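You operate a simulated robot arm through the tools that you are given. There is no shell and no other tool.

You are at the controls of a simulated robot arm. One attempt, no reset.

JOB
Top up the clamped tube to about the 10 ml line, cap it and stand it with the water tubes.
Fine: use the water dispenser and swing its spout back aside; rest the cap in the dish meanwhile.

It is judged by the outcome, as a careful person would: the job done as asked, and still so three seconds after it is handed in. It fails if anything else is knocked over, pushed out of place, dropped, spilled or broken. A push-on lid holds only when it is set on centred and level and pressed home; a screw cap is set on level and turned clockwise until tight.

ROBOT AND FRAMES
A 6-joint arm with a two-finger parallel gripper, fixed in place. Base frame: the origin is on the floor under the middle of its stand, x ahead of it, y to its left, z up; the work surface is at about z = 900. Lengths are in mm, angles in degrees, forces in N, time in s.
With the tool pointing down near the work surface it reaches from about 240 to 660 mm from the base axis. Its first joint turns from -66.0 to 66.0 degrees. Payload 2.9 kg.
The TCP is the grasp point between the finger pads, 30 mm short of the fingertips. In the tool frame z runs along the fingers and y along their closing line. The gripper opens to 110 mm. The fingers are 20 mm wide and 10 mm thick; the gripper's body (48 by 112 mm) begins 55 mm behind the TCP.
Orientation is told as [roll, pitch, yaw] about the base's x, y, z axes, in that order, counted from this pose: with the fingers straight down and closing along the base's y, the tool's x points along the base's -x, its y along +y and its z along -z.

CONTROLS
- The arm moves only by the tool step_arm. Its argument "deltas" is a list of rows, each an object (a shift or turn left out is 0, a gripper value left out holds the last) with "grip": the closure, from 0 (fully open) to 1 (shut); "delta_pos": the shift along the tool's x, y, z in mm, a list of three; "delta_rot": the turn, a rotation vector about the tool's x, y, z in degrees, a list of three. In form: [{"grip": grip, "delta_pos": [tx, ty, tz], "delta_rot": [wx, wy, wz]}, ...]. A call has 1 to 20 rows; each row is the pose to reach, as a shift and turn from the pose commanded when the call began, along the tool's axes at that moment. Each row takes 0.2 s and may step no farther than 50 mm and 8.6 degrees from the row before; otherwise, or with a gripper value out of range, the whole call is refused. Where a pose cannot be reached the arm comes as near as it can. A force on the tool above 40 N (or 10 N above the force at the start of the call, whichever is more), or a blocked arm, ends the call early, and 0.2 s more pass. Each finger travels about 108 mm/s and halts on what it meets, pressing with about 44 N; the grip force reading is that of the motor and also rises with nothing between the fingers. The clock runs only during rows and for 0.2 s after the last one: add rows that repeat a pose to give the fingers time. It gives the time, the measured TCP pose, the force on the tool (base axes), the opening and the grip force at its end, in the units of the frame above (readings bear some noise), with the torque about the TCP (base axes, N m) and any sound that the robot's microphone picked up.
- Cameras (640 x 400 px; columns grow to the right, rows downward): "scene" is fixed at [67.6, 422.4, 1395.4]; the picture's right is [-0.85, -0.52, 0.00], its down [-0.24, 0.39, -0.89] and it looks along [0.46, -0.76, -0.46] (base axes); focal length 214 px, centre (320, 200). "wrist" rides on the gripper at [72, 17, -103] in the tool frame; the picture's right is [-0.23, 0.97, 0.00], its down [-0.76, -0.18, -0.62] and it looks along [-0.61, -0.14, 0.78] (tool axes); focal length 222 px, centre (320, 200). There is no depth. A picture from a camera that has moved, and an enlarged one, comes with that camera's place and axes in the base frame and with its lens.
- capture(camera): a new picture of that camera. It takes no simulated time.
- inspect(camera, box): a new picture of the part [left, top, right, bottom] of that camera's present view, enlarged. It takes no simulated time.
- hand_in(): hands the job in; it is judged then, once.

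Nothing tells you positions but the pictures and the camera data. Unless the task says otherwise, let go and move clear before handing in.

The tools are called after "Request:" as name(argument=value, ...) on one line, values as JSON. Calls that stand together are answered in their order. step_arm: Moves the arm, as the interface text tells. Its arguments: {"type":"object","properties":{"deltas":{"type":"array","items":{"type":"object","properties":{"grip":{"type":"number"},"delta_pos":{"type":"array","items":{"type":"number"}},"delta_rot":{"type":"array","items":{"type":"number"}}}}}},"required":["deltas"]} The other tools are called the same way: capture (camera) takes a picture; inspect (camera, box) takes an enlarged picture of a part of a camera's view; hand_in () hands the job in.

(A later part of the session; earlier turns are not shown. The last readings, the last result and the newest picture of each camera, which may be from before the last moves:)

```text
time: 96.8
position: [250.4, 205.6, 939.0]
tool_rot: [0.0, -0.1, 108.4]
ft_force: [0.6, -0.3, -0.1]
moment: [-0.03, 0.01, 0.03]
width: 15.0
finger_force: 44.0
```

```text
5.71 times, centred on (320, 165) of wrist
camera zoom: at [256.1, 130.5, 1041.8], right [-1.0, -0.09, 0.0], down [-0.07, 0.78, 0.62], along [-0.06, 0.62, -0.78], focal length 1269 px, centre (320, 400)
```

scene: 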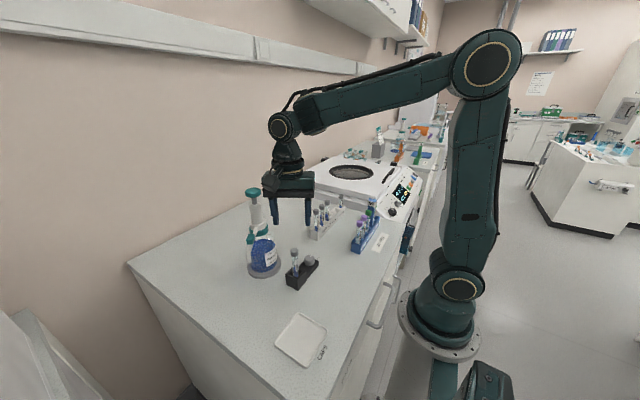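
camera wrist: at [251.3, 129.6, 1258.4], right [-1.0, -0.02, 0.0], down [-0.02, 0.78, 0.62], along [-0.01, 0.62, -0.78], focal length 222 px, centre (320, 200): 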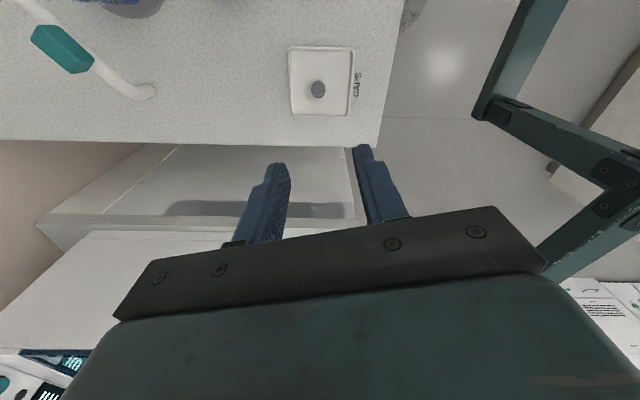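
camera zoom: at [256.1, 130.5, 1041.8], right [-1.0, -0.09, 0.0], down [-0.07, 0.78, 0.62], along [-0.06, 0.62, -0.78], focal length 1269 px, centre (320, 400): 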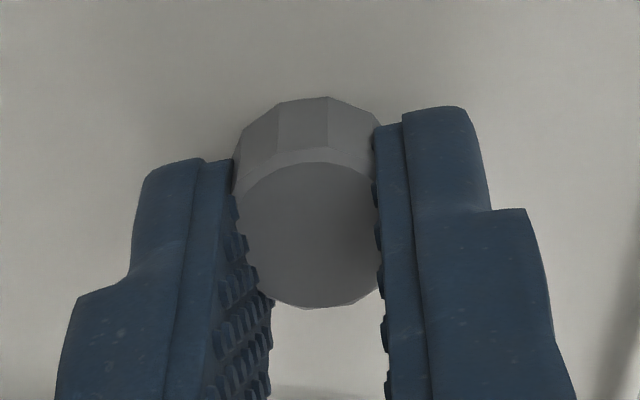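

The cap is held centred with about 5 mm of it below the fingertips. I'll carry it to the tube again.

Request:
step_arm(deltas=[{"delta_pos": [0, 0, -30]}, {"delta_pos": [0, 0, -75]}, {"delta_pos": [0, 0, -115]}, {"delta_pos": [0, 0, -136]}, {"delta_pos": [25, -9.7, -136]}, {"delta_pos": [62, -24, -136]}, {"delta_pos": [100, -38.7, -136]}, {"delta_pos": [132, -51, -136]}, {"delta_pos": [151.7, -58.7, -136]}, {"delta_pos": [151.7, -58.7, -136]}, {"delta_pos": [151.7, -58.7, -136]}])

Request:
inspect(camera="wrist", box=[290, 110, 350, 190])

Request:
inspect(camera="scene", box=[286, 230, 310, 272])

```text
time: 99.2
position: [354.3, 80.0, 1075.9]
tool_rot: [-0.1, -0.1, 108.4]
ft_force: [0.3, 0.4, 0.1]
moment: [0.0, 0.04, 0.03]
width: 14.8
finger_force: 44.0
```

```text
5.00 times, centred on (320, 150) of wrist
camera zoom: at [359.8, 5.6, 1178.7], right [-1.0, -0.09, 0.0], down [-0.07, 0.78, 0.62], along [-0.06, 0.62, -0.78], focal length 1111 px, centre (320, 450)
```

zoom: 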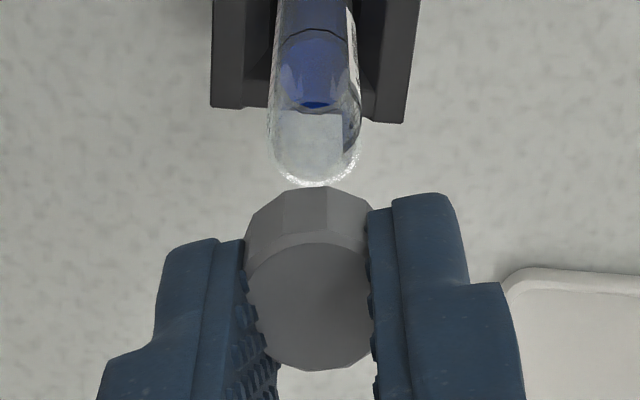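

```text
9.52 times, centred on (298, 251) of scene
camera zoom: at [67.6, 422.4, 1395.4], right [-0.85, -0.52, 0.0], down [-0.24, 0.39, -0.89], along [0.46, -0.76, -0.46], focal length 2043 px, centre (530, -286)
```

zoom: 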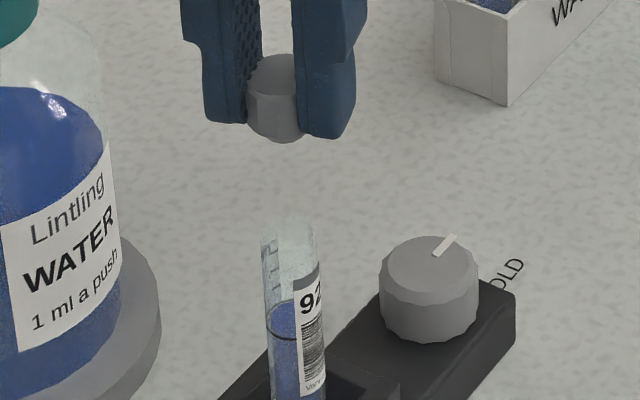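

Request:
step_arm(deltas=[{"delta_pos": [0, 0, 12]}, {"delta_pos": [0, 0, 22]}, {"delta_pos": [0, 0, 29]}, {"delta_pos": [0, 0, 32]}, {"delta_pos": [0, 0, 32]}])

Request:
inspect(camera="scene", box=[286, 236, 310, 268])

Request:
inspect(camera="wrist", box=[290, 110, 350, 190])

```text
time: 100.4
position: [353.7, 79.7, 1042.2]
tool_rot: [-0.1, 0.0, 108.4]
ft_force: [0.0, 0.3, -0.3]
moment: [0.03, 0.01, -0.02]
width: 14.9
finger_force: 44.1
```

```text
12.50 times, centred on (298, 252) of scene
camera zoom: at [67.6, 422.4, 1395.4], right [-0.85, -0.52, 0.0], down [-0.24, 0.39, -0.89], along [0.46, -0.76, -0.46], focal length 2681 px, centre (595, -450)
```

zoom: 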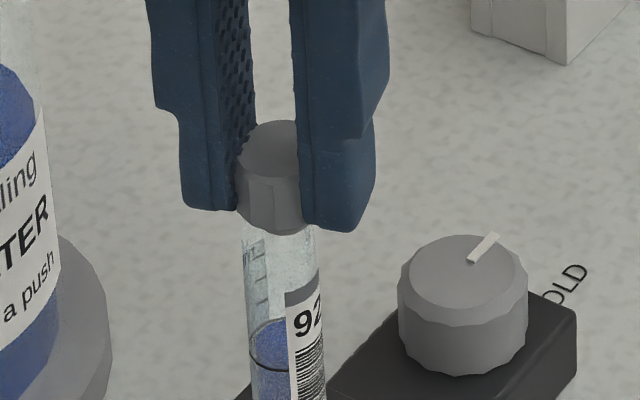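

```text
5.00 times, centred on (320, 150) of wrist
camera zoom: at [359.8, 4.9, 1145.7], right [-1.0, -0.09, 0.0], down [-0.07, 0.78, 0.62], along [-0.06, 0.62, -0.78], focal length 1111 px, centre (320, 450)
```

zoom: 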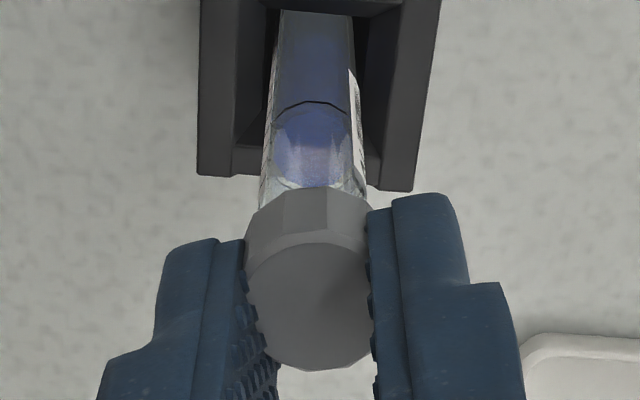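

Alignment is within about half a millimetre. I'll lower slowly to contact.

Request:
step_arm(deltas=[{"delta_pos": [0, 0, 0.8]}, {"delta_pos": [0, 0, 1.6]}, {"delta_pos": [0, 0, 2.4]}])

```text
time: 101.2
position: [353.9, 79.6, 1041.4]
tool_rot: [-0.1, -0.1, 108.3]
ft_force: [0.0, -1.1, 2.4]
moment: [-0.01, -0.06, -0.02]
width: 15.0
finger_force: 43.9
```

Request:
step_arm(deltas=[{"delta_pos": [0, 0, 0.6]}, {"delta_pos": [0, 0, 1.2]}])

Request:
inspect(camera="scene", box=[286, 236, 310, 268])

```text
time: 101.8
position: [354.3, 79.7, 1038.5]
tool_rot: [-0.1, -0.1, 108.4]
ft_force: [-0.7, -0.5, -0.1]
moment: [-0.02, -0.02, -0.02]
width: 14.7
finger_force: 44.5
```

```text
12.50 times, centred on (298, 252) of scene
camera zoom: at [67.6, 422.4, 1395.4], right [-0.85, -0.52, 0.0], down [-0.24, 0.39, -0.89], along [0.46, -0.76, -0.46], focal length 2681 px, centre (595, -450)
```

zoom: 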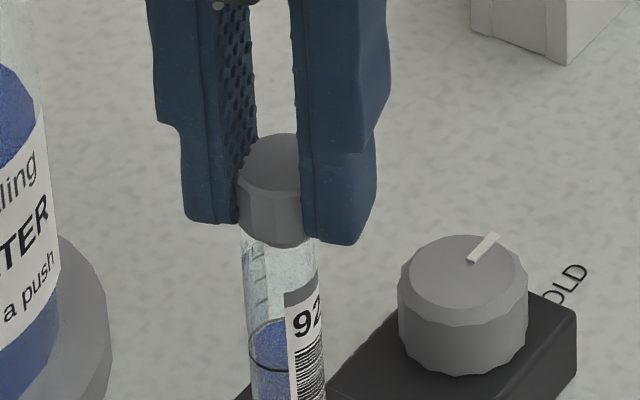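

The rim is now inside the cap with no force. I'm continuing down.

Request:
step_arm(deltas=[{"delta_pos": [0, 0, 0.6]}, {"delta_pos": [0, 0, 1.2]}])

```text
time: 102.4
position: [354.8, 78.9, 1037.8]
tool_rot: [-0.2, -0.1, 108.4]
ft_force: [0.2, 0.3, -0.5]
moment: [0.03, 0.01, -0.01]
width: 14.7
finger_force: 43.6
```

Request:
step_arm(deltas=[{"delta_pos": [0, 0, 0.6]}, {"delta_pos": [0, 0, 1.2]}])

```text
time: 103.0
position: [353.6, 80.6, 1036.4]
tool_rot: [-0.1, -0.2, 108.5]
ft_force: [0.7, 5.2, -7.0]
moment: [0.41, -0.06, 0.0]
width: 14.6
finger_force: 43.8
```

The force reading changed character (slight pull, some moment). I'll look before doing more.

Request:
inspect(camera="scene", box=[286, 236, 310, 268])

Request:
inspect(camera="wrist", box=[290, 110, 350, 190])

Request:
inspect(camera="scene", box=[270, 220, 330, 300])

```text
12.50 times, centred on (298, 252) of scene
camera zoom: at [67.7, 422.6, 1395.3], right [-0.85, -0.52, 0.0], down [-0.24, 0.39, -0.89], along [0.46, -0.76, -0.46], focal length 2681 px, centre (595, -450)
```

zoom: 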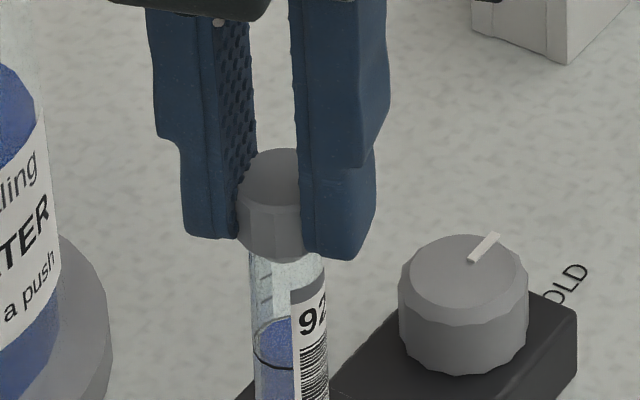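

```text
5.00 times, centred on (320, 150) of wrist
camera zoom: at [359.7, 5.7, 1138.6], right [-1.0, -0.09, 0.0], down [-0.07, 0.78, 0.63], along [-0.06, 0.62, -0.78], focal length 1111 px, centre (320, 450)
```

zoom: 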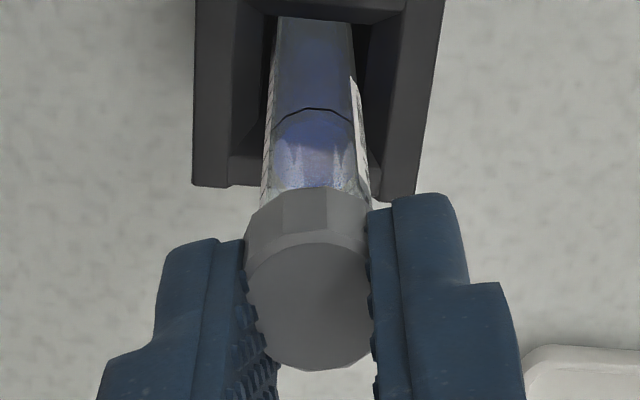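

```text
5.00 times, centred on (300, 260) of scene
camera zoom: at [67.7, 422.6, 1395.3], right [-0.85, -0.52, 0.0], down [-0.24, 0.39, -0.89], along [0.46, -0.76, -0.46], focal length 1072 px, centre (420, -100)
```

zoom: 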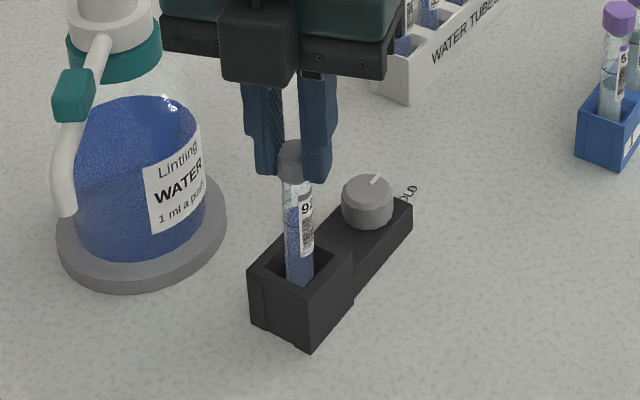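

The cap seems to have mated with the tube, which shifted about 1 mm to centre in it. I'll try a small clockwise turn.

Request:
step_arm(deltas=[{"delta_pos": [0, 0, 0.2], "delta_rot": [0, 0, 5]}, {"delta_pos": [0, 0, 0.3], "delta_rot": [0, 0, 10]}, {"delta_pos": [0, 0, 0.4], "delta_rot": [0, 0, 16]}])

Request:
inspect(camera="scene", box=[286, 236, 310, 268])

```text
time: 103.8
position: [353.4, 78.6, 1036.0]
tool_rot: [-0.1, -0.1, 92.3]
ft_force: [0.0, 0.6, 0.6]
moment: [-0.03, 0.04, -0.01]
width: 15.1
finger_force: 44.3
heard: snap
```

```text
12.50 times, centred on (298, 252) of scene
camera zoom: at [67.6, 422.4, 1395.4], right [-0.85, -0.52, 0.0], down [-0.24, 0.39, -0.89], along [0.46, -0.76, -0.46], focal length 2681 px, centre (595, -450)
```

zoom: 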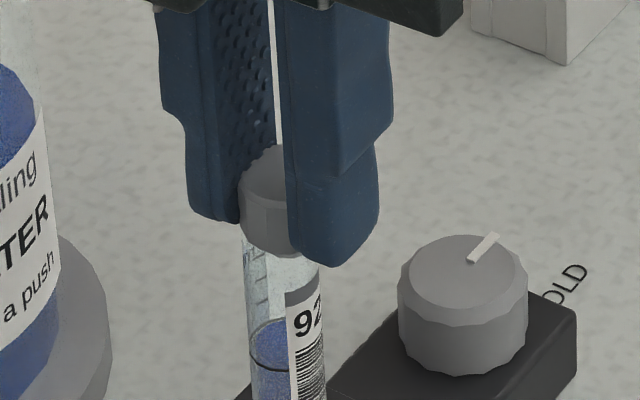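

I heard a snap and the forces went to zero. I'll test whether the cap is holding with a tiny lift.

Request:
step_arm(deltas=[{"delta_pos": [0, 0, -0.5]}, {"delta_pos": [0, 0, -1.0]}])

```text
time: 104.4
position: [354.0, 79.6, 1038.6]
tool_rot: [-0.1, -0.1, 92.3]
ft_force: [0.1, 0.9, -0.1]
moment: [0.0, -0.01, -0.03]
width: 14.9
finger_force: 44.3
```

Request:
inspect(camera="scene", box=[286, 236, 310, 268])

Request:
inspect(camera="wrist", box=[290, 110, 350, 190])

```text
12.50 times, centred on (298, 252) of scene
camera zoom: at [67.6, 422.4, 1395.4], right [-0.85, -0.52, 0.0], down [-0.24, 0.39, -0.89], along [0.46, -0.76, -0.46], focal length 2681 px, centre (595, -450)
```

zoom: 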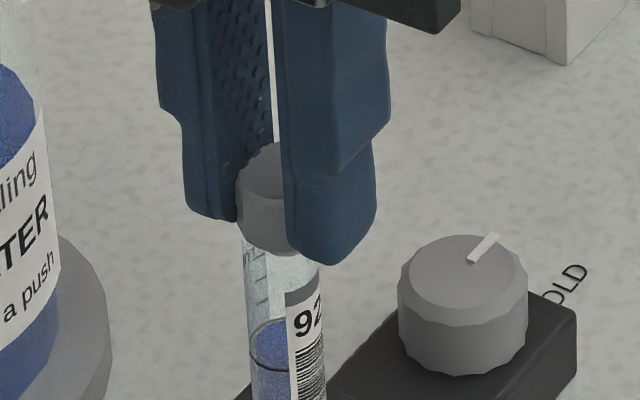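

```text
5.00 times, centred on (320, 150) of wrist
camera zoom: at [339.1, 6.0, 1140.1], right [-0.98, 0.19, 0.0], down [0.15, 0.77, 0.62], along [0.12, 0.61, -0.78], focal length 1111 px, centre (320, 450)
```

zoom: 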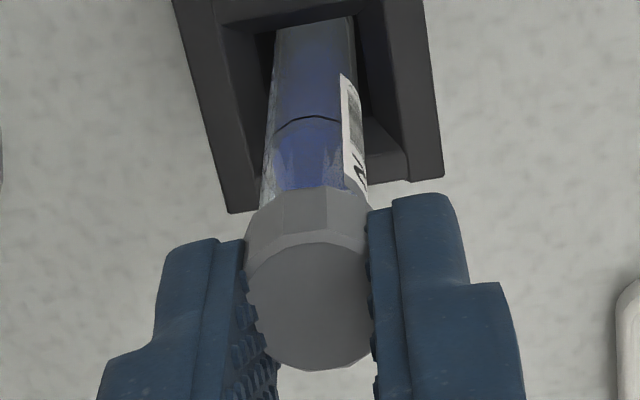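

The cap lifted freely, so that snap was it letting go: the grip was slightly misaligned when I turned. A better way is to seat the cap, let go so it settles centred on the tube, then regrip centred and turn. I'll lower again first.

Request:
step_arm(deltas=[{"delta_pos": [0, 0, 0.5]}, {"delta_pos": [0, 0, 1.0]}])

```text
time: 105.0
position: [353.7, 79.3, 1035.1]
tool_rot: [-0.2, -0.1, 92.4]
ft_force: [0.4, -1.2, -1.0]
moment: [0.01, -0.04, 0.0]
width: 14.8
finger_force: 44.2
heard: snap
```

A snap came just from lowering, so it may be the cap snapping on. I'll check with a very small lift.

Request:
inspect(camera="scene", box=[286, 236, 310, 268])

Request:
step_arm(deltas=[{"delta_pos": [0, 0, -0.4]}])

Request:
inspect(camera="scene", box=[286, 236, 310, 268])

```text
12.50 times, centred on (298, 252) of scene
camera zoom: at [67.6, 422.4, 1395.4], right [-0.85, -0.52, 0.0], down [-0.24, 0.39, -0.89], along [0.46, -0.76, -0.46], focal length 2681 px, centre (595, -450)
```

zoom: 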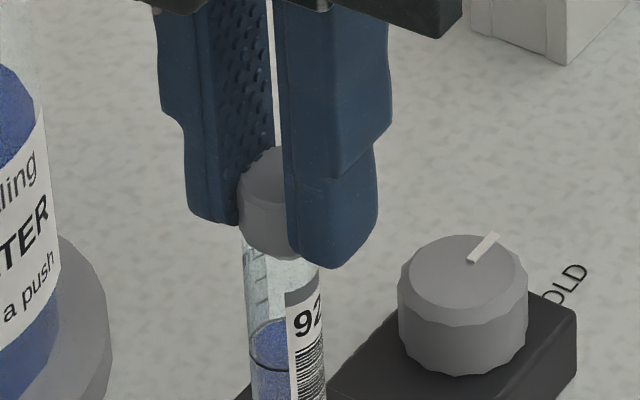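

```text
time: 105.4
position: [352.5, 79.2, 1035.3]
tool_rot: [-0.1, -0.2, 92.4]
ft_force: [-0.3, 0.6, 0.6]
moment: [-0.01, -0.02, -0.02]
width: 14.7
finger_force: 44.2
heard: snap
```

```text
12.50 times, centred on (298, 252) of scene
camera zoom: at [67.6, 422.4, 1395.4], right [-0.85, -0.52, 0.0], down [-0.24, 0.39, -0.89], along [0.46, -0.76, -0.46], focal length 2681 px, centre (595, -450)
```

zoom: 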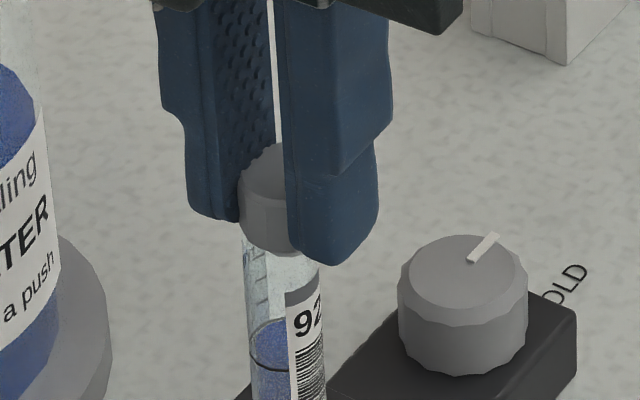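

The cap catches and pops because of small misalignment in the stiff grip. I'll lower slightly and let go so the cap can settle on the tube by itself.

Request:
step_arm(deltas=[{"delta_pos": [-0.4, 0, 0.4]}, {"delta_pos": [-0.4, 0, 0.9], "grip": 0.9}, {"delta_pos": [-0.4, 0, 0.9], "grip": 0.8}, {"delta_pos": [-0.4, 0, 0.9], "grip": 0.7}, {"delta_pos": [-0.4, 0, 0.9], "grip": 0.65}, {"delta_pos": [-0.4, 0, 0.9], "grip": 0.65}])

Request:
inspect(camera="scene", box=[286, 236, 310, 268])

Request:
inspect(camera="wrist", box=[280, 100, 360, 200])

```text
time: 106.8
position: [354.8, 79.8, 1035.2]
tool_rot: [0.0, 0.0, 92.4]
ft_force: [0.6, 0.2, -0.2]
moment: [0.04, -0.01, 0.01]
width: 38.6
finger_force: 0.1
heard: snap
```

```text
12.50 times, centred on (298, 252) of scene
camera zoom: at [67.6, 422.4, 1395.4], right [-0.85, -0.52, 0.0], down [-0.24, 0.39, -0.89], along [0.46, -0.76, -0.46], focal length 2681 px, centre (595, -450)
```

zoom: 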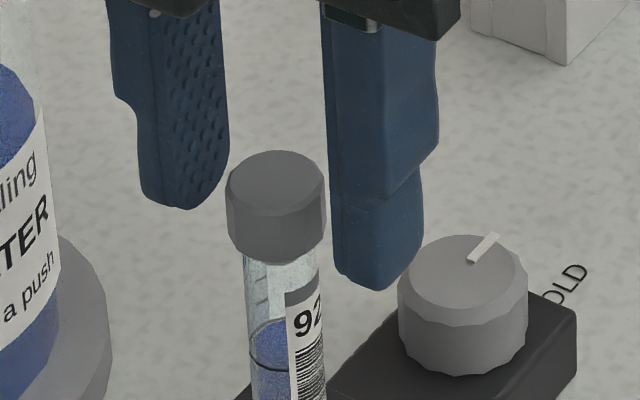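

```text
4.00 times, centred on (320, 150) of wrist
camera zoom: at [339.2, 6.0, 1138.5], right [-0.98, 0.19, 0.0], down [0.15, 0.77, 0.62], along [0.12, 0.61, -0.78], focal length 888 px, centre (320, 400)
```

zoom: 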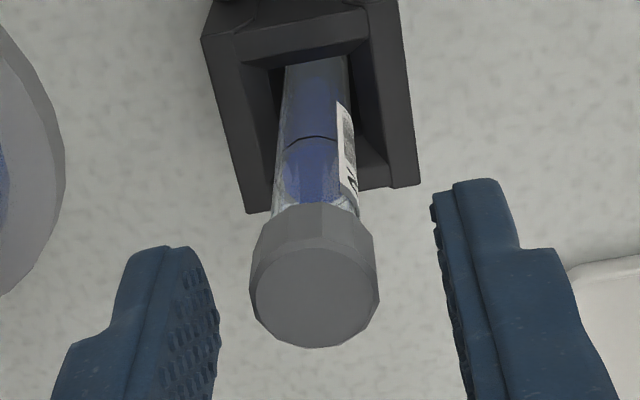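

The cap now sits level on the tube at its original seated height. I'll re-centre the gripper on the cap before regripping: about 1.8 mm one way and 1.2 mm the other.

Request:
step_arm(deltas=[{"delta_pos": [-1.0, -0.6, -0.4]}, {"delta_pos": [-1.8, -1.2, -0.8]}, {"delta_pos": [-1.8, -1.2, -0.8]}, {"delta_pos": [-1.8, -1.2, -0.8]}])

Request:
inspect(camera="wrist", box=[280, 130, 360, 200])

Request:
inspect(camera="scene", box=[286, 236, 310, 268])

```text
time: 107.8
position: [354.2, 82.0, 1036.1]
tool_rot: [0.0, -0.1, 92.3]
ft_force: [0.0, 0.6, -0.1]
moment: [-0.04, -0.02, 0.0]
width: 38.5
finger_force: 0.1
```

```text
5.71 times, centred on (320, 165) of wrist
camera zoom: at [340.2, 7.8, 1139.0], right [-0.98, 0.19, 0.0], down [0.15, 0.77, 0.62], along [0.12, 0.61, -0.78], focal length 1269 px, centre (320, 400)
```

zoom: 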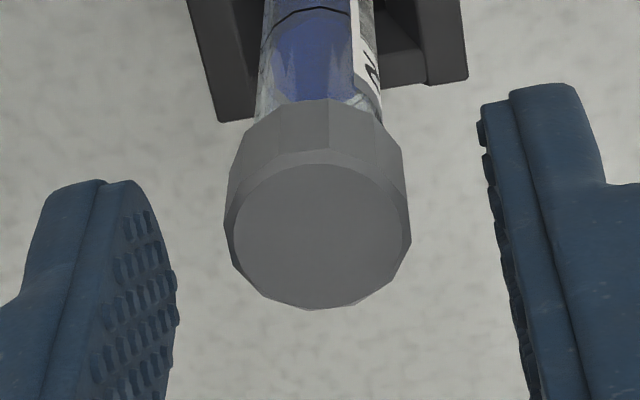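

```text
12.50 times, centred on (298, 252) of scene
camera zoom: at [67.6, 422.4, 1395.4], right [-0.85, -0.52, 0.0], down [-0.24, 0.39, -0.89], along [0.46, -0.76, -0.46], focal length 2681 px, centre (595, -450)
```

zoom: 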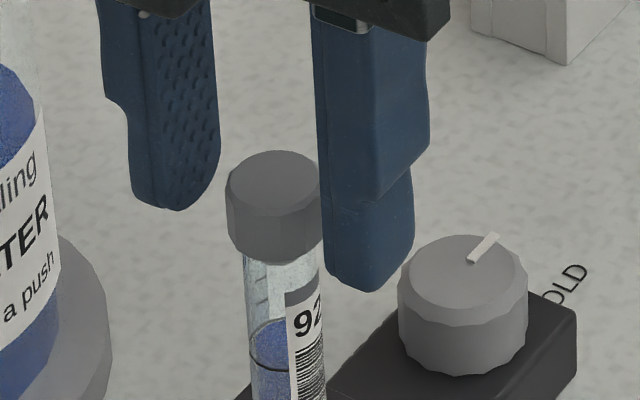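

The gripper is now centred on the cap within half a millimetre. I'll close on it and check that the forces are low.

Request:
step_arm(deltas=[{"delta_pos": [0.3, 0, 0]}, {"delta_pos": [0.3, 0, 0], "grip": 0.75}, {"delta_pos": [0.3, 0, 0], "grip": 0.82}, {"delta_pos": [0.3, 0, 0], "grip": 0.9}, {"delta_pos": [0.3, 0, 0], "grip": 1.0}, {"delta_pos": [0.3, 0, 0], "grip": 1.0}, {"delta_pos": [0.3, 0, 0], "grip": 1.0}])

Request:
inspect(camera="scene", box=[286, 236, 310, 268])

Request:
inspect(camera="wrist", box=[280, 130, 360, 200])

```text
time: 109.4
position: [355.0, 79.9, 1036.2]
tool_rot: [-0.1, 0.0, 92.4]
ft_force: [-0.5, 0.4, -0.2]
moment: [0.04, -0.03, 0.02]
width: 14.8
finger_force: 44.0
```

```text
12.50 times, centred on (298, 252) of scene
camera zoom: at [67.6, 422.4, 1395.4], right [-0.85, -0.52, 0.0], down [-0.24, 0.39, -0.89], along [0.46, -0.76, -0.46], focal length 2681 px, centre (595, -450)
```

zoom: 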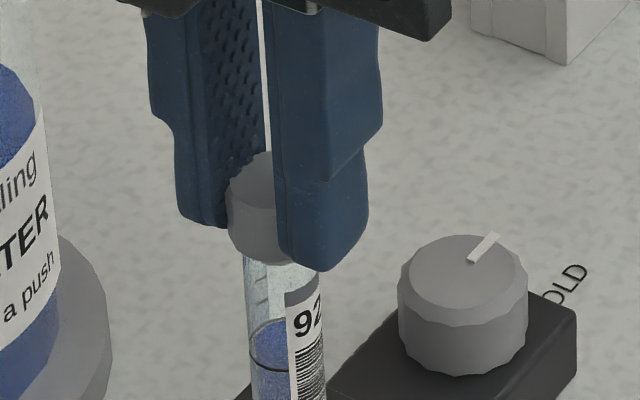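

```text
5.71 times, centred on (320, 165) of wrist
camera zoom: at [340.1, 7.5, 1139.1], right [-0.98, 0.19, 0.0], down [0.15, 0.77, 0.62], along [0.12, 0.61, -0.78], focal length 1269 px, centre (320, 400)
```

zoom: 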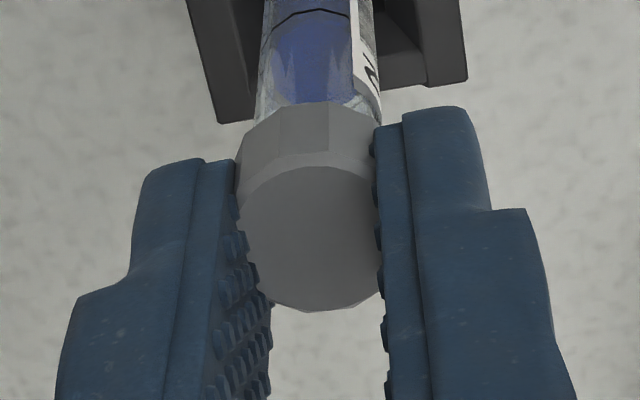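

Forces are nearly zero. Now I'll turn clockwise in a first small step.

Request:
step_arm(deltas=[{"delta_rot": [0, 0, 6]}, {"delta_rot": [0, 0, 12]}, {"delta_rot": [0, 0, 18]}])

```text
time: 110.2
position: [354.4, 81.5, 1036.0]
tool_rot: [-0.1, -0.2, 74.4]
ft_force: [2.1, 0.1, -1.3]
moment: [0.06, -0.09, 0.03]
width: 14.9
finger_force: 43.9
heard: snap
```

Request:
inspect(camera="scene", box=[286, 236, 310, 268])

Request:
step_arm(deltas=[{"delta_rot": [0, 0, 6]}, {"delta_rot": [0, 0, 12]}])

Request:
inspect(camera="scene", box=[286, 236, 310, 268])

```text
12.50 times, centred on (298, 252) of scene
camera zoom: at [67.7, 422.4, 1395.4], right [-0.85, -0.52, 0.0], down [-0.24, 0.39, -0.89], along [0.46, -0.76, -0.46], focal length 2681 px, centre (595, -450)
```

zoom: 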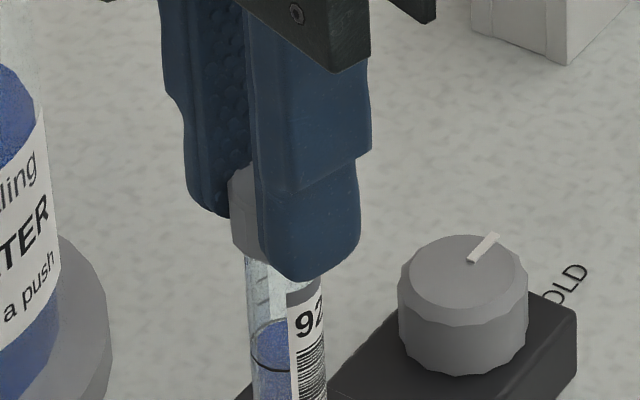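

```text
time: 110.8
position: [354.9, 81.0, 1036.9]
tool_rot: [0.0, -0.1, 62.3]
ft_force: [0.3, 0.0, -1.1]
moment: [0.01, -0.01, 0.01]
width: 15.1
finger_force: 43.7
heard: snap
```

```text
12.50 times, centred on (298, 252) of scene
camera zoom: at [67.6, 422.4, 1395.4], right [-0.85, -0.52, 0.0], down [-0.24, 0.39, -0.89], along [0.46, -0.76, -0.46], focal length 2681 px, centre (595, -450)
```

zoom: 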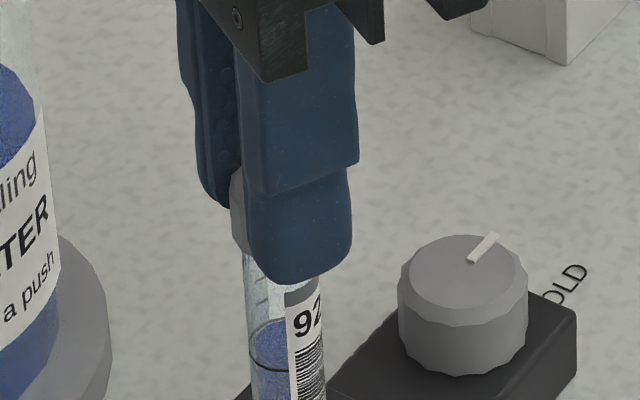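

Each small turn gives a snap with no torque, so the cap isn't tightening like a thread. I'll look at the cap height and then try pressing it straight down while held level.

Request:
step_arm(deltas=[{"delta_pos": [0, 0, 0.5]}, {"delta_pos": [0, 0, 1.0]}, {"delta_pos": [0, 0, 1.5]}])

Request:
inspect(camera="scene", box=[286, 236, 310, 268])

```text
time: 111.6
position: [353.8, 81.1, 1035.9]
tool_rot: [-0.2, -0.3, 62.4]
ft_force: [0.1, 2.2, 18.2]
moment: [0.08, 0.05, -0.02]
width: 15.0
finger_force: 43.9
```

```text
12.50 times, centred on (298, 252) of scene
camera zoom: at [67.4, 422.4, 1395.4], right [-0.85, -0.52, 0.0], down [-0.24, 0.39, -0.89], along [0.46, -0.76, -0.46], focal length 2681 px, centre (595, -450)
```

zoom: 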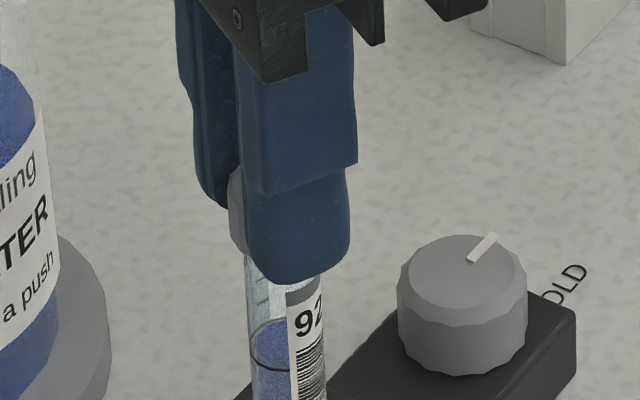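

The cap is firmly bottomed (18 N, centred). I'll turn clockwise while keeping this downward pressure.

Request:
step_arm(deltas=[{"delta_rot": [0, 0, 6]}, {"delta_rot": [0, 0, 12]}, {"delta_rot": [0, 0, 18]}])

```text
time: 112.4
position: [355.8, 80.7, 1036.1]
tool_rot: [0.1, -0.2, 44.3]
ft_force: [1.0, 0.2, 24.3]
moment: [-0.04, -0.01, 0.15]
width: 12.3
finger_force: 44.3
heard: snap
```

Request:
inspect(camera="wrist", box=[280, 110, 360, 200])

Request:
inspect(camera="scene", box=[286, 236, 310, 268])

```text
4.44 times, centred on (320, 155) of wrist
camera zoom: at [290.5, 41.9, 1137.9], right [-0.52, 0.86, 0.0], down [0.67, 0.4, 0.63], along [0.54, 0.32, -0.78], focal length 987 px, centre (320, 400)
```

zoom: 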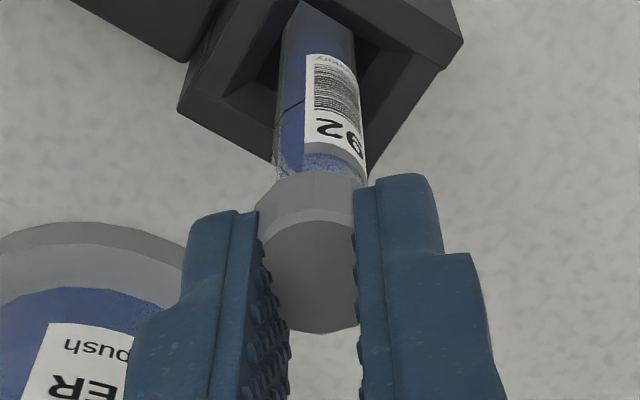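

```text
12.50 times, centred on (298, 252) of scene
camera zoom: at [67.4, 422.3, 1395.4], right [-0.85, -0.52, 0.0], down [-0.24, 0.39, -0.89], along [0.46, -0.76, -0.46], focal length 2681 px, centre (595, -450)
```

zoom: 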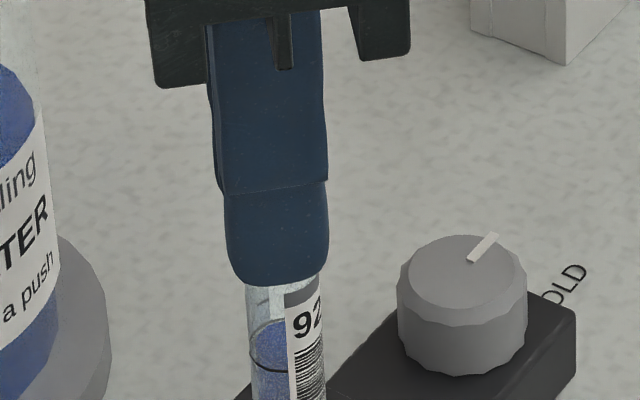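

The cap turns with only slight resistance. I'll check whether it is actually held now with a very small, careful unload/lift, reading the force.

Request:
step_arm(deltas=[{"delta_pos": [0, 0, -0.7]}])

Request:
step_arm(deltas=[{"delta_pos": [0, 0, -0.7]}])

Request:
step_arm(deltas=[{"delta_pos": [0, 0, -0.5]}])

Request:
step_arm(deltas=[{"delta_pos": [0, 0, -0.4]}])

```text
time: 112.8
position: [355.3, 80.5, 1035.8]
tool_rot: [0.2, 0.0, 44.2]
ft_force: [2.7, 0.5, 13.1]
moment: [0.09, -0.15, 0.13]
width: 14.4
finger_force: 44.1
```

```text
time: 113.2
position: [353.7, 79.4, 1035.4]
tool_rot: [0.2, 0.1, 44.3]
ft_force: [1.4, 1.0, 3.2]
moment: [-0.01, -0.04, 0.02]
width: 14.2
finger_force: 43.8
```

```text
time: 113.6
position: [354.5, 81.5, 1038.0]
tool_rot: [0.1, 0.0, 44.3]
ft_force: [-0.3, 0.6, -0.3]
moment: [0.01, -0.05, 0.01]
width: 14.7
finger_force: 44.1
```

```text
time: 114.0
position: [354.6, 81.5, 1038.9]
tool_rot: [0.0, -0.1, 44.4]
ft_force: [-0.1, 0.5, 0.2]
moment: [-0.01, -0.01, -0.02]
width: 14.9
finger_force: 43.7
```

It is not held yet. I'll press straight down harder (no turning), to test the push-on possibility.

Request:
step_arm(deltas=[{"delta_pos": [0, 0, 0.8]}, {"delta_pos": [0, 0, 1.6]}, {"delta_pos": [0, 0, 2.4]}, {"delta_pos": [0, 0, 3.0]}])

Request:
step_arm(deltas=[{"delta_pos": [0, 0, 0.8]}, {"delta_pos": [0, 0, 1.4]}])

```text
time: 115.0
position: [354.3, 80.8, 1036.0]
tool_rot: [-0.2, -0.2, 44.2]
ft_force: [0.2, -2.0, 9.2]
moment: [-0.17, 0.11, -0.02]
width: 15.0
finger_force: 43.9
```

```text
time: 115.6
position: [355.6, 83.5, 1035.7]
tool_rot: [-0.2, -0.4, 44.4]
ft_force: [-1.5, -3.3, 34.1]
moment: [-0.29, 0.19, 0.0]
width: 15.0
finger_force: 44.1
```

Request:
step_arm(deltas=[{"delta_pos": [0, 0, -1.0]}])

Request:
step_arm(deltas=[{"delta_pos": [0, 0, -0.6]}])

Request:
step_arm(deltas=[{"delta_pos": [0, 0, -0.6]}])

Request:
step_arm(deltas=[{"delta_pos": [0, 0, -0.6]}])

```text
time: 116.0
position: [354.1, 80.6, 1034.3]
tool_rot: [-0.1, -0.3, 44.5]
ft_force: [-0.1, -1.5, 31.4]
moment: [-0.1, 0.08, 0.03]
width: 15.0
finger_force: 44.0
```

```text
time: 116.4
position: [355.3, 81.8, 1037.0]
tool_rot: [0.0, -0.2, 44.5]
ft_force: [1.0, 0.4, 27.2]
moment: [0.03, -0.11, 0.01]
width: 14.9
finger_force: 44.3
```

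```text
time: 116.8
position: [354.9, 80.5, 1035.6]
tool_rot: [0.0, -0.2, 44.4]
ft_force: [2.9, 0.3, 17.8]
moment: [0.09, -0.28, 0.02]
width: 15.2
finger_force: 43.9
```

```text
time: 117.2
position: [354.7, 81.7, 1035.8]
tool_rot: [0.1, 0.0, 44.5]
ft_force: [5.0, 0.6, 5.3]
moment: [0.09, -0.35, 0.01]
width: 15.2
finger_force: 44.7
```

Request:
step_arm(deltas=[{"delta_pos": [0, 0, -0.5]}])

Request:
inspect(camera="scene", box=[286, 236, 310, 268])

```text
time: 117.6
position: [353.8, 80.9, 1035.3]
tool_rot: [0.2, 0.1, 44.4]
ft_force: [4.4, 1.8, -10.7]
moment: [0.2, -0.32, 0.01]
width: 15.1
finger_force: 43.8
```

```text
12.50 times, centred on (298, 252) of scene
camera zoom: at [67.9, 422.5, 1395.3], right [-0.85, -0.52, 0.0], down [-0.24, 0.39, -0.89], along [0.46, -0.76, -0.46], focal length 2681 px, centre (595, -450)
```

zoom: 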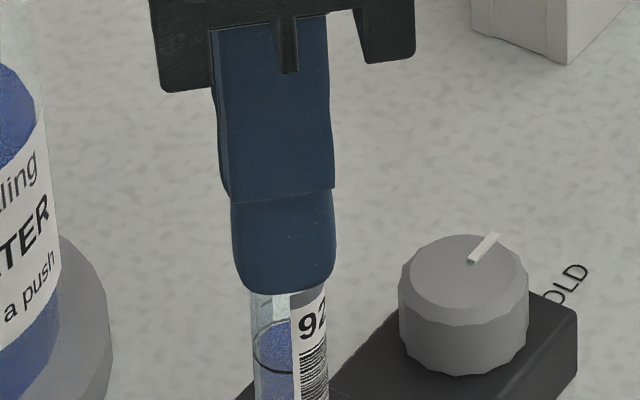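

The pull now reads −10.7 N without letting go: pressing hard at ~34 N has made the cap hold. So it is a push-on cap. I'll go back to neutral, press home once more, then return to neutral and open.

Request:
step_arm(deltas=[{"delta_pos": [0, 0, 0.5]}, {"delta_pos": [0, 0, 1.2]}, {"delta_pos": [0, 0, 2.0]}])

```text
time: 118.4
position: [355.3, 80.1, 1035.9]
tool_rot: [-0.1, -0.2, 44.5]
ft_force: [-0.7, -1.7, 14.8]
moment: [-0.07, 0.15, 0.0]
width: 15.3
finger_force: 43.7
```

Request:
step_arm(deltas=[{"delta_pos": [0, 0, 0.5]}, {"delta_pos": [0, 0, 1.0]}, {"delta_pos": [0, 0, 1.0]}])

```text
time: 119.2
position: [355.3, 81.3, 1034.4]
tool_rot: [-0.1, -0.3, 44.4]
ft_force: [-1.1, -1.1, 35.4]
moment: [-0.17, 0.11, 0.01]
width: 15.5
finger_force: 44.2
```

Request:
step_arm(deltas=[{"delta_pos": [0, 0, -0.8]}, {"delta_pos": [0, 0, -1.6]}, {"delta_pos": [0, 0, -1.9]}])

```text
time: 120.0
position: [354.0, 80.5, 1034.5]
tool_rot: [0.1, 0.0, 44.5]
ft_force: [4.0, 0.6, 2.0]
moment: [0.08, -0.3, 0.0]
width: 15.4
finger_force: 44.3
```

The forces are near neutral. I'll open the fingers gently and look at the cap.

Request:
step_arm(deltas=[{"grip": 0.97}, {"grip": 0.94}, {"grip": 0.9}, {"grip": 0.84}, {"grip": 0.76}, {"grip": 0.68}, {"grip": 0.65}])

Request:
inspect(camera="scene", box=[286, 236, 310, 268])

Request:
inspect(camera="wrist", box=[280, 100, 360, 200])

```text
time: 121.6
position: [355.8, 81.3, 1036.6]
tool_rot: [0.0, -0.2, 44.5]
ft_force: [-0.2, 0.1, 0.0]
moment: [-0.01, 0.0, -0.01]
width: 38.5
finger_force: 0.0
```

```text
12.50 times, centred on (298, 252) of scene
camera zoom: at [67.6, 422.4, 1395.4], right [-0.85, -0.52, 0.0], down [-0.24, 0.39, -0.89], along [0.46, -0.76, -0.46], focal length 2681 px, centre (595, -450)
```

zoom: 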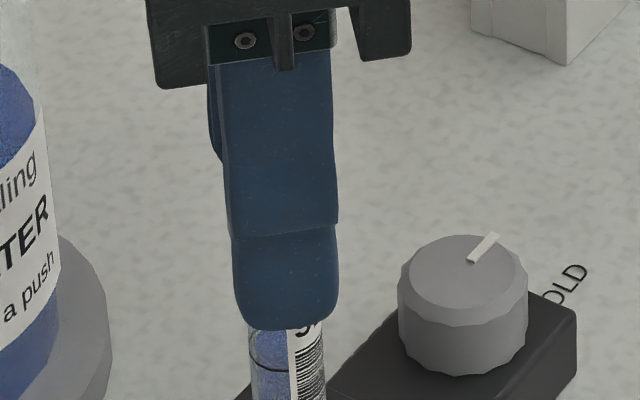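

```text
4.00 times, centred on (320, 150) of wrist
camera zoom: at [290.6, 42.0, 1138.0], right [-0.52, 0.85, 0.0], down [0.67, 0.4, 0.62], along [0.53, 0.32, -0.78], focal length 888 px, centre (320, 400)
```

zoom: 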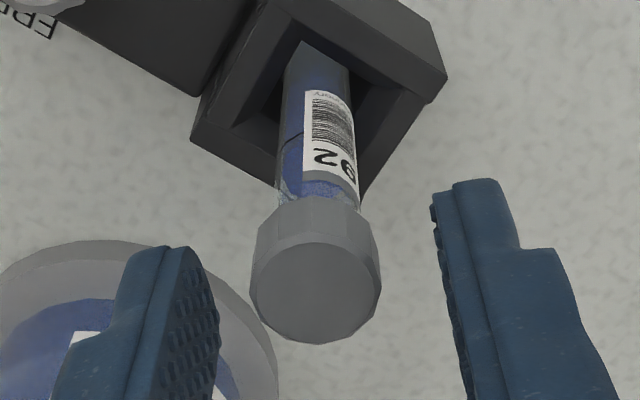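

No snap on release. I'll rise clear and inspect the cap.

Request:
step_arm(deltas=[{"delta_pos": [0, 0, -15]}, {"delta_pos": [0, 0, -40]}, {"delta_pos": [0, 0, -75]}, {"delta_pos": [0, 0, -95]}, {"delta_pos": [0, 0, -95]}])

Request:
inspect(camera="scene", box=[287, 245, 305, 280])

Request:
inspect(camera="wrist", box=[280, 60, 360, 160])

Request:
inspect(camera="scene", box=[310, 195, 340, 225])

```text
time: 122.8
position: [355.2, 81.9, 1130.6]
tool_rot: [0.0, -0.1, 44.4]
ft_force: [-0.7, 0.2, 0.2]
moment: [-0.02, 0.0, 0.01]
width: 38.7
finger_force: 0.1
```

```text
11.43 times, centred on (296, 262) of scene
camera zoom: at [67.6, 422.4, 1395.4], right [-0.85, -0.52, 0.0], down [-0.24, 0.39, -0.89], along [0.46, -0.76, -0.46], focal length 2451 px, centre (594, -514)
```

zoom: 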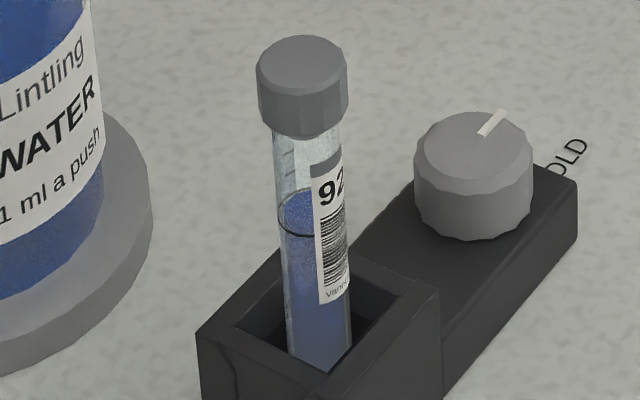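

```text
4.00 times, centred on (320, 110) of wrist
camera zoom: at [290.9, 43.9, 1233.7], right [-0.52, 0.85, 0.0], down [0.67, 0.4, 0.62], along [0.53, 0.32, -0.78], focal length 888 px, centre (320, 560)
```

zoom: 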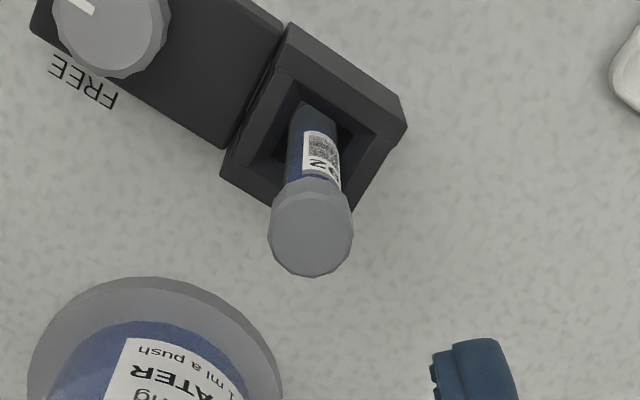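

```text
13.33 times, centred on (325, 210) of scene
camera zoom: at [67.6, 422.4, 1395.4], right [-0.85, -0.52, 0.0], down [-0.24, 0.39, -0.89], along [0.46, -0.76, -0.46], focal length 2860 px, centre (253, 67)
```

zoom: 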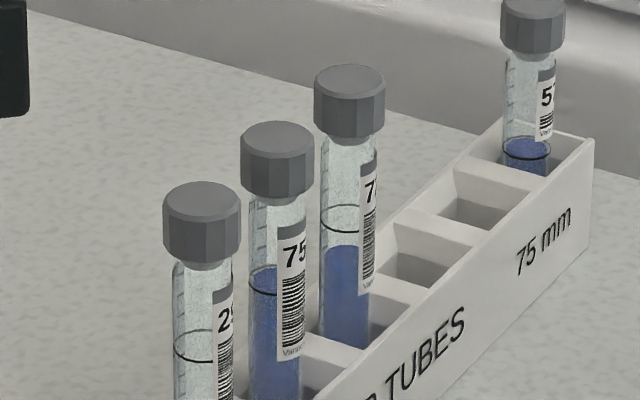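

The cap now looks identical to its original seated state, and the level is at the ring. Next is the knob: I'll move above it (about (354.5, 10.7)) and open the fingers a bit to check alignment.

Request:
step_arm(deltas=[{"delta_pos": [12, -12, 0]}, {"delta_pos": [35, -35, 0], "grip": 0.5}, {"delta_pos": [50.2, -50.2, 0]}, {"delta_pos": [50.2, -50.2, 0]}, {"delta_pos": [50.2, -50.2, 0]}])

Request:
capture(camera="wrist")

Request:
inspect(camera="wrist", box=[260, 60, 360, 160])

```text
time: 124.0
position: [355.5, 11.1, 1129.1]
tool_rot: [0.0, 0.0, 44.3]
ft_force: [-0.2, -0.2, -0.5]
moment: [-0.01, -0.02, -0.03]
width: 55.1
finger_force: 0.0
```

```text
taken
camera wrist: at [290.3, -27.9, 1232.3], right [-0.52, 0.85, 0.0], down [0.67, 0.4, 0.62], along [0.53, 0.32, -0.78], focal length 222 px, centre (320, 200)
```

wrist: 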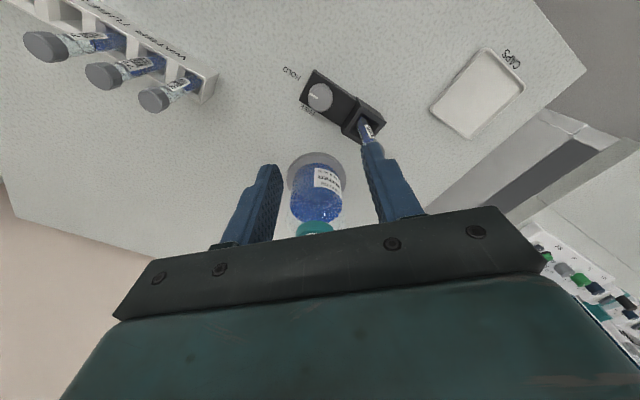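

```text
4.00 times, centred on (310, 110) of wrist
camera zoom: at [290.3, -27.9, 1232.3], right [-0.52, 0.85, 0.0], down [0.67, 0.4, 0.62], along [0.53, 0.32, -0.78], focal length 888 px, centre (360, 560)
```

zoom: 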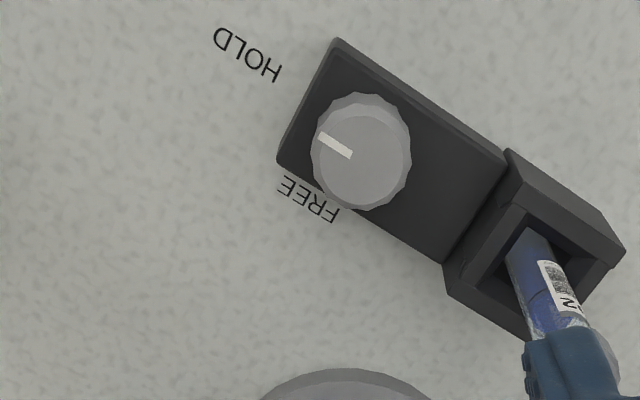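

The knob is centred under the gripper to about 1 mm. I'll descend over it.

Request:
step_arm(deltas=[{"delta_pos": [-1.3, 0.3, 45]}, {"delta_pos": [-1.3, 0.3, 90]}, {"delta_pos": [-1.3, 0.3, 130]}, {"delta_pos": [-1.3, 0.3, 155]}, {"delta_pos": [-1.3, 0.3, 168]}, {"delta_pos": [-1.3, 0.3, 168]}])

Request:
inspect(camera="wrist", box=[240, 80, 400, 220])

Request:
inspect(camera="scene", box=[270, 220, 340, 300])

```text
time: 125.4
position: [354.6, 11.5, 962.5]
tool_rot: [0.0, -0.1, 44.4]
ft_force: [0.6, 0.9, 1.0]
moment: [-0.02, -0.01, 0.0]
width: 55.0
finger_force: 0.0
```

```text
2.86 times, centred on (320, 150) of wrist
camera zoom: at [290.5, -27.2, 1064.9], right [-0.52, 0.85, 0.0], down [0.67, 0.4, 0.62], along [0.53, 0.32, -0.78], focal length 635 px, centre (320, 343)
```

zoom: 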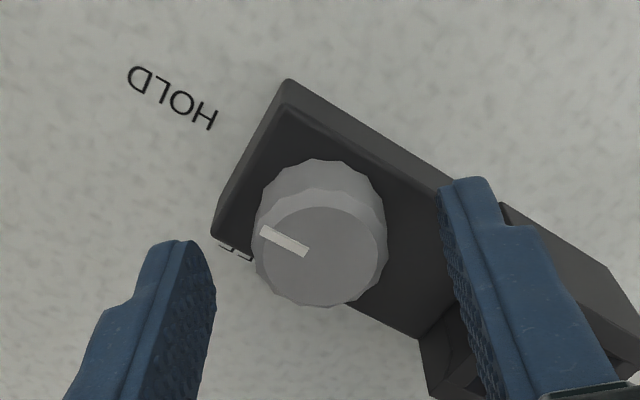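

```text
5.00 times, centred on (305, 260) of scene
camera zoom: at [67.6, 422.4, 1395.4], right [-0.85, -0.52, 0.0], down [-0.24, 0.39, -0.89], along [0.46, -0.76, -0.46], focal length 1072 px, centre (395, -100)
```

zoom: 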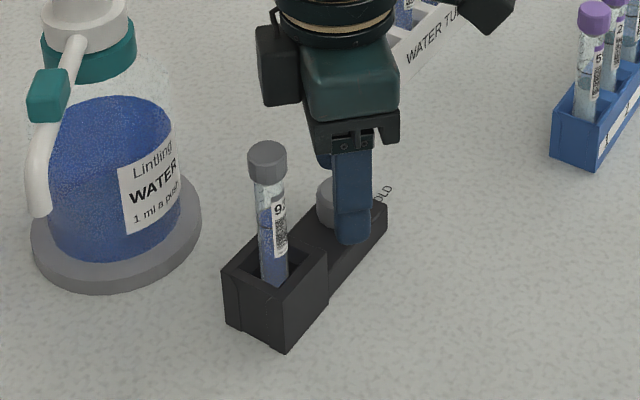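

Request:
step_arm(deltas=[{"delta_pos": [-1.6, -0.3, 5]}, {"delta_pos": [-1.6, -0.3, 10]}, {"delta_pos": [-1.6, -0.3, 10], "grip": 0.62}, {"delta_pos": [-1.6, -0.3, 10], "grip": 0.7}, {"delta_pos": [-1.6, -0.3, 10], "grip": 0.8}, {"delta_pos": [-1.6, -0.3, 10], "grip": 1.0}, {"delta_pos": [-1.6, -0.3, 10], "grip": 1.0}])

Request:
inspect(camera="wrist", box=[240, 80, 400, 220])

```text
time: 127.0
position: [356.0, 12.5, 952.8]
tool_rot: [0.1, -0.1, 44.5]
ft_force: [-1.7, 0.9, -2.2]
moment: [0.14, -0.19, 0.02]
width: 31.4
finger_force: 45.6
```

```text
2.86 times, centred on (320, 150) of wrist
camera zoom: at [291.3, -26.4, 1055.0], right [-0.52, 0.85, 0.0], down [0.67, 0.4, 0.62], along [0.53, 0.32, -0.78], focal length 635 px, centre (320, 343)
```

zoom: 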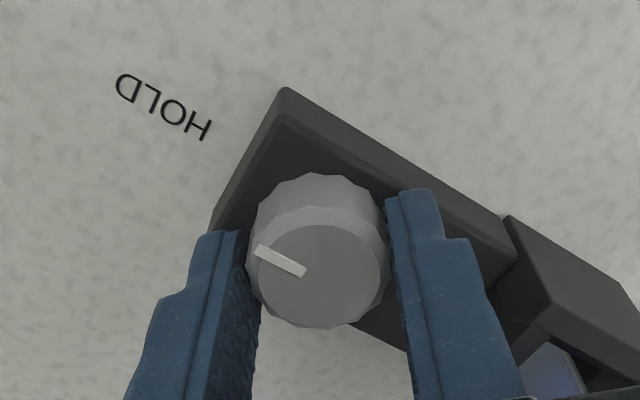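

The knob is gripped snugly. I'll turn it counter-clockwise toward FREE, the first half now.

Request:
step_arm(deltas=[{"delta_rot": [0, 0, -8]}, {"delta_rot": [0, 0, -16]}, {"delta_rot": [0, 0, -24]}, {"delta_rot": [0, 0, -32]}, {"delta_rot": [0, 0, -40]}, {"delta_rot": [0, 0, -46]}])

Request:
inspect(camera="wrist", box=[240, 80, 400, 220])

```text
time: 128.4
position: [355.3, 13.0, 951.8]
tool_rot: [0.1, -0.1, 90.6]
ft_force: [-18.1, 16.4, 7.7]
moment: [-0.62, 0.31, -0.01]
width: 31.6
finger_force: 44.8
```

```text
2.86 times, centred on (320, 150) of wrist
camera zoom: at [338.5, -60.3, 1054.9], right [-0.98, 0.22, 0.0], down [0.17, 0.76, 0.62], along [0.13, 0.61, -0.78], focal length 635 px, centre (320, 343)
```

zoom: 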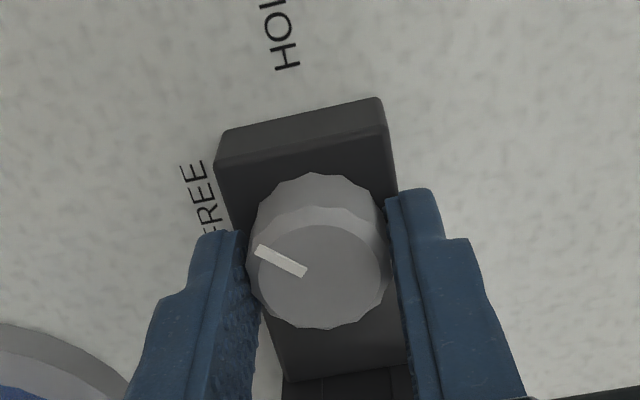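

The knob follows, but a side force built up because the turn isn't exactly about its axis. I'll ease the position in the direction of the force and check.

Request:
step_arm(deltas=[{"delta_pos": [-0.4, 0.45, 0]}, {"delta_pos": [-0.8, 0.9, -0.3]}])

Request:
inspect(camera="scene", box=[270, 220, 340, 300])

```text
time: 129.0
position: [355.8, 12.7, 952.1]
tool_rot: [0.0, 0.0, 90.4]
ft_force: [-10.2, 5.5, -4.1]
moment: [1.29, 0.39, 0.03]
width: 31.2
finger_force: 45.3
```

```text
5.00 times, centred on (305, 260) of scene
camera zoom: at [67.4, 422.5, 1395.3], right [-0.85, -0.52, 0.0], down [-0.24, 0.39, -0.89], along [0.46, -0.76, -0.46], focal length 1072 px, centre (395, -100)
```

zoom: 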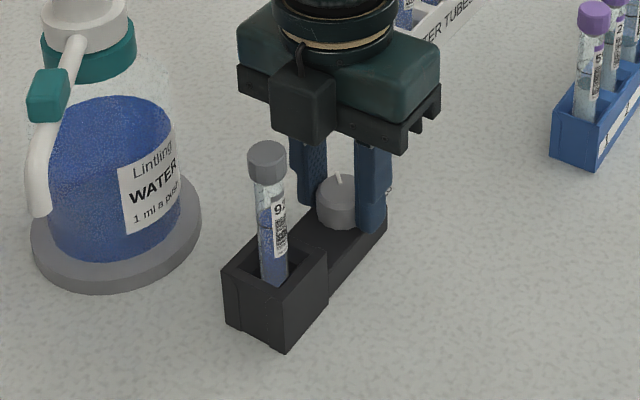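

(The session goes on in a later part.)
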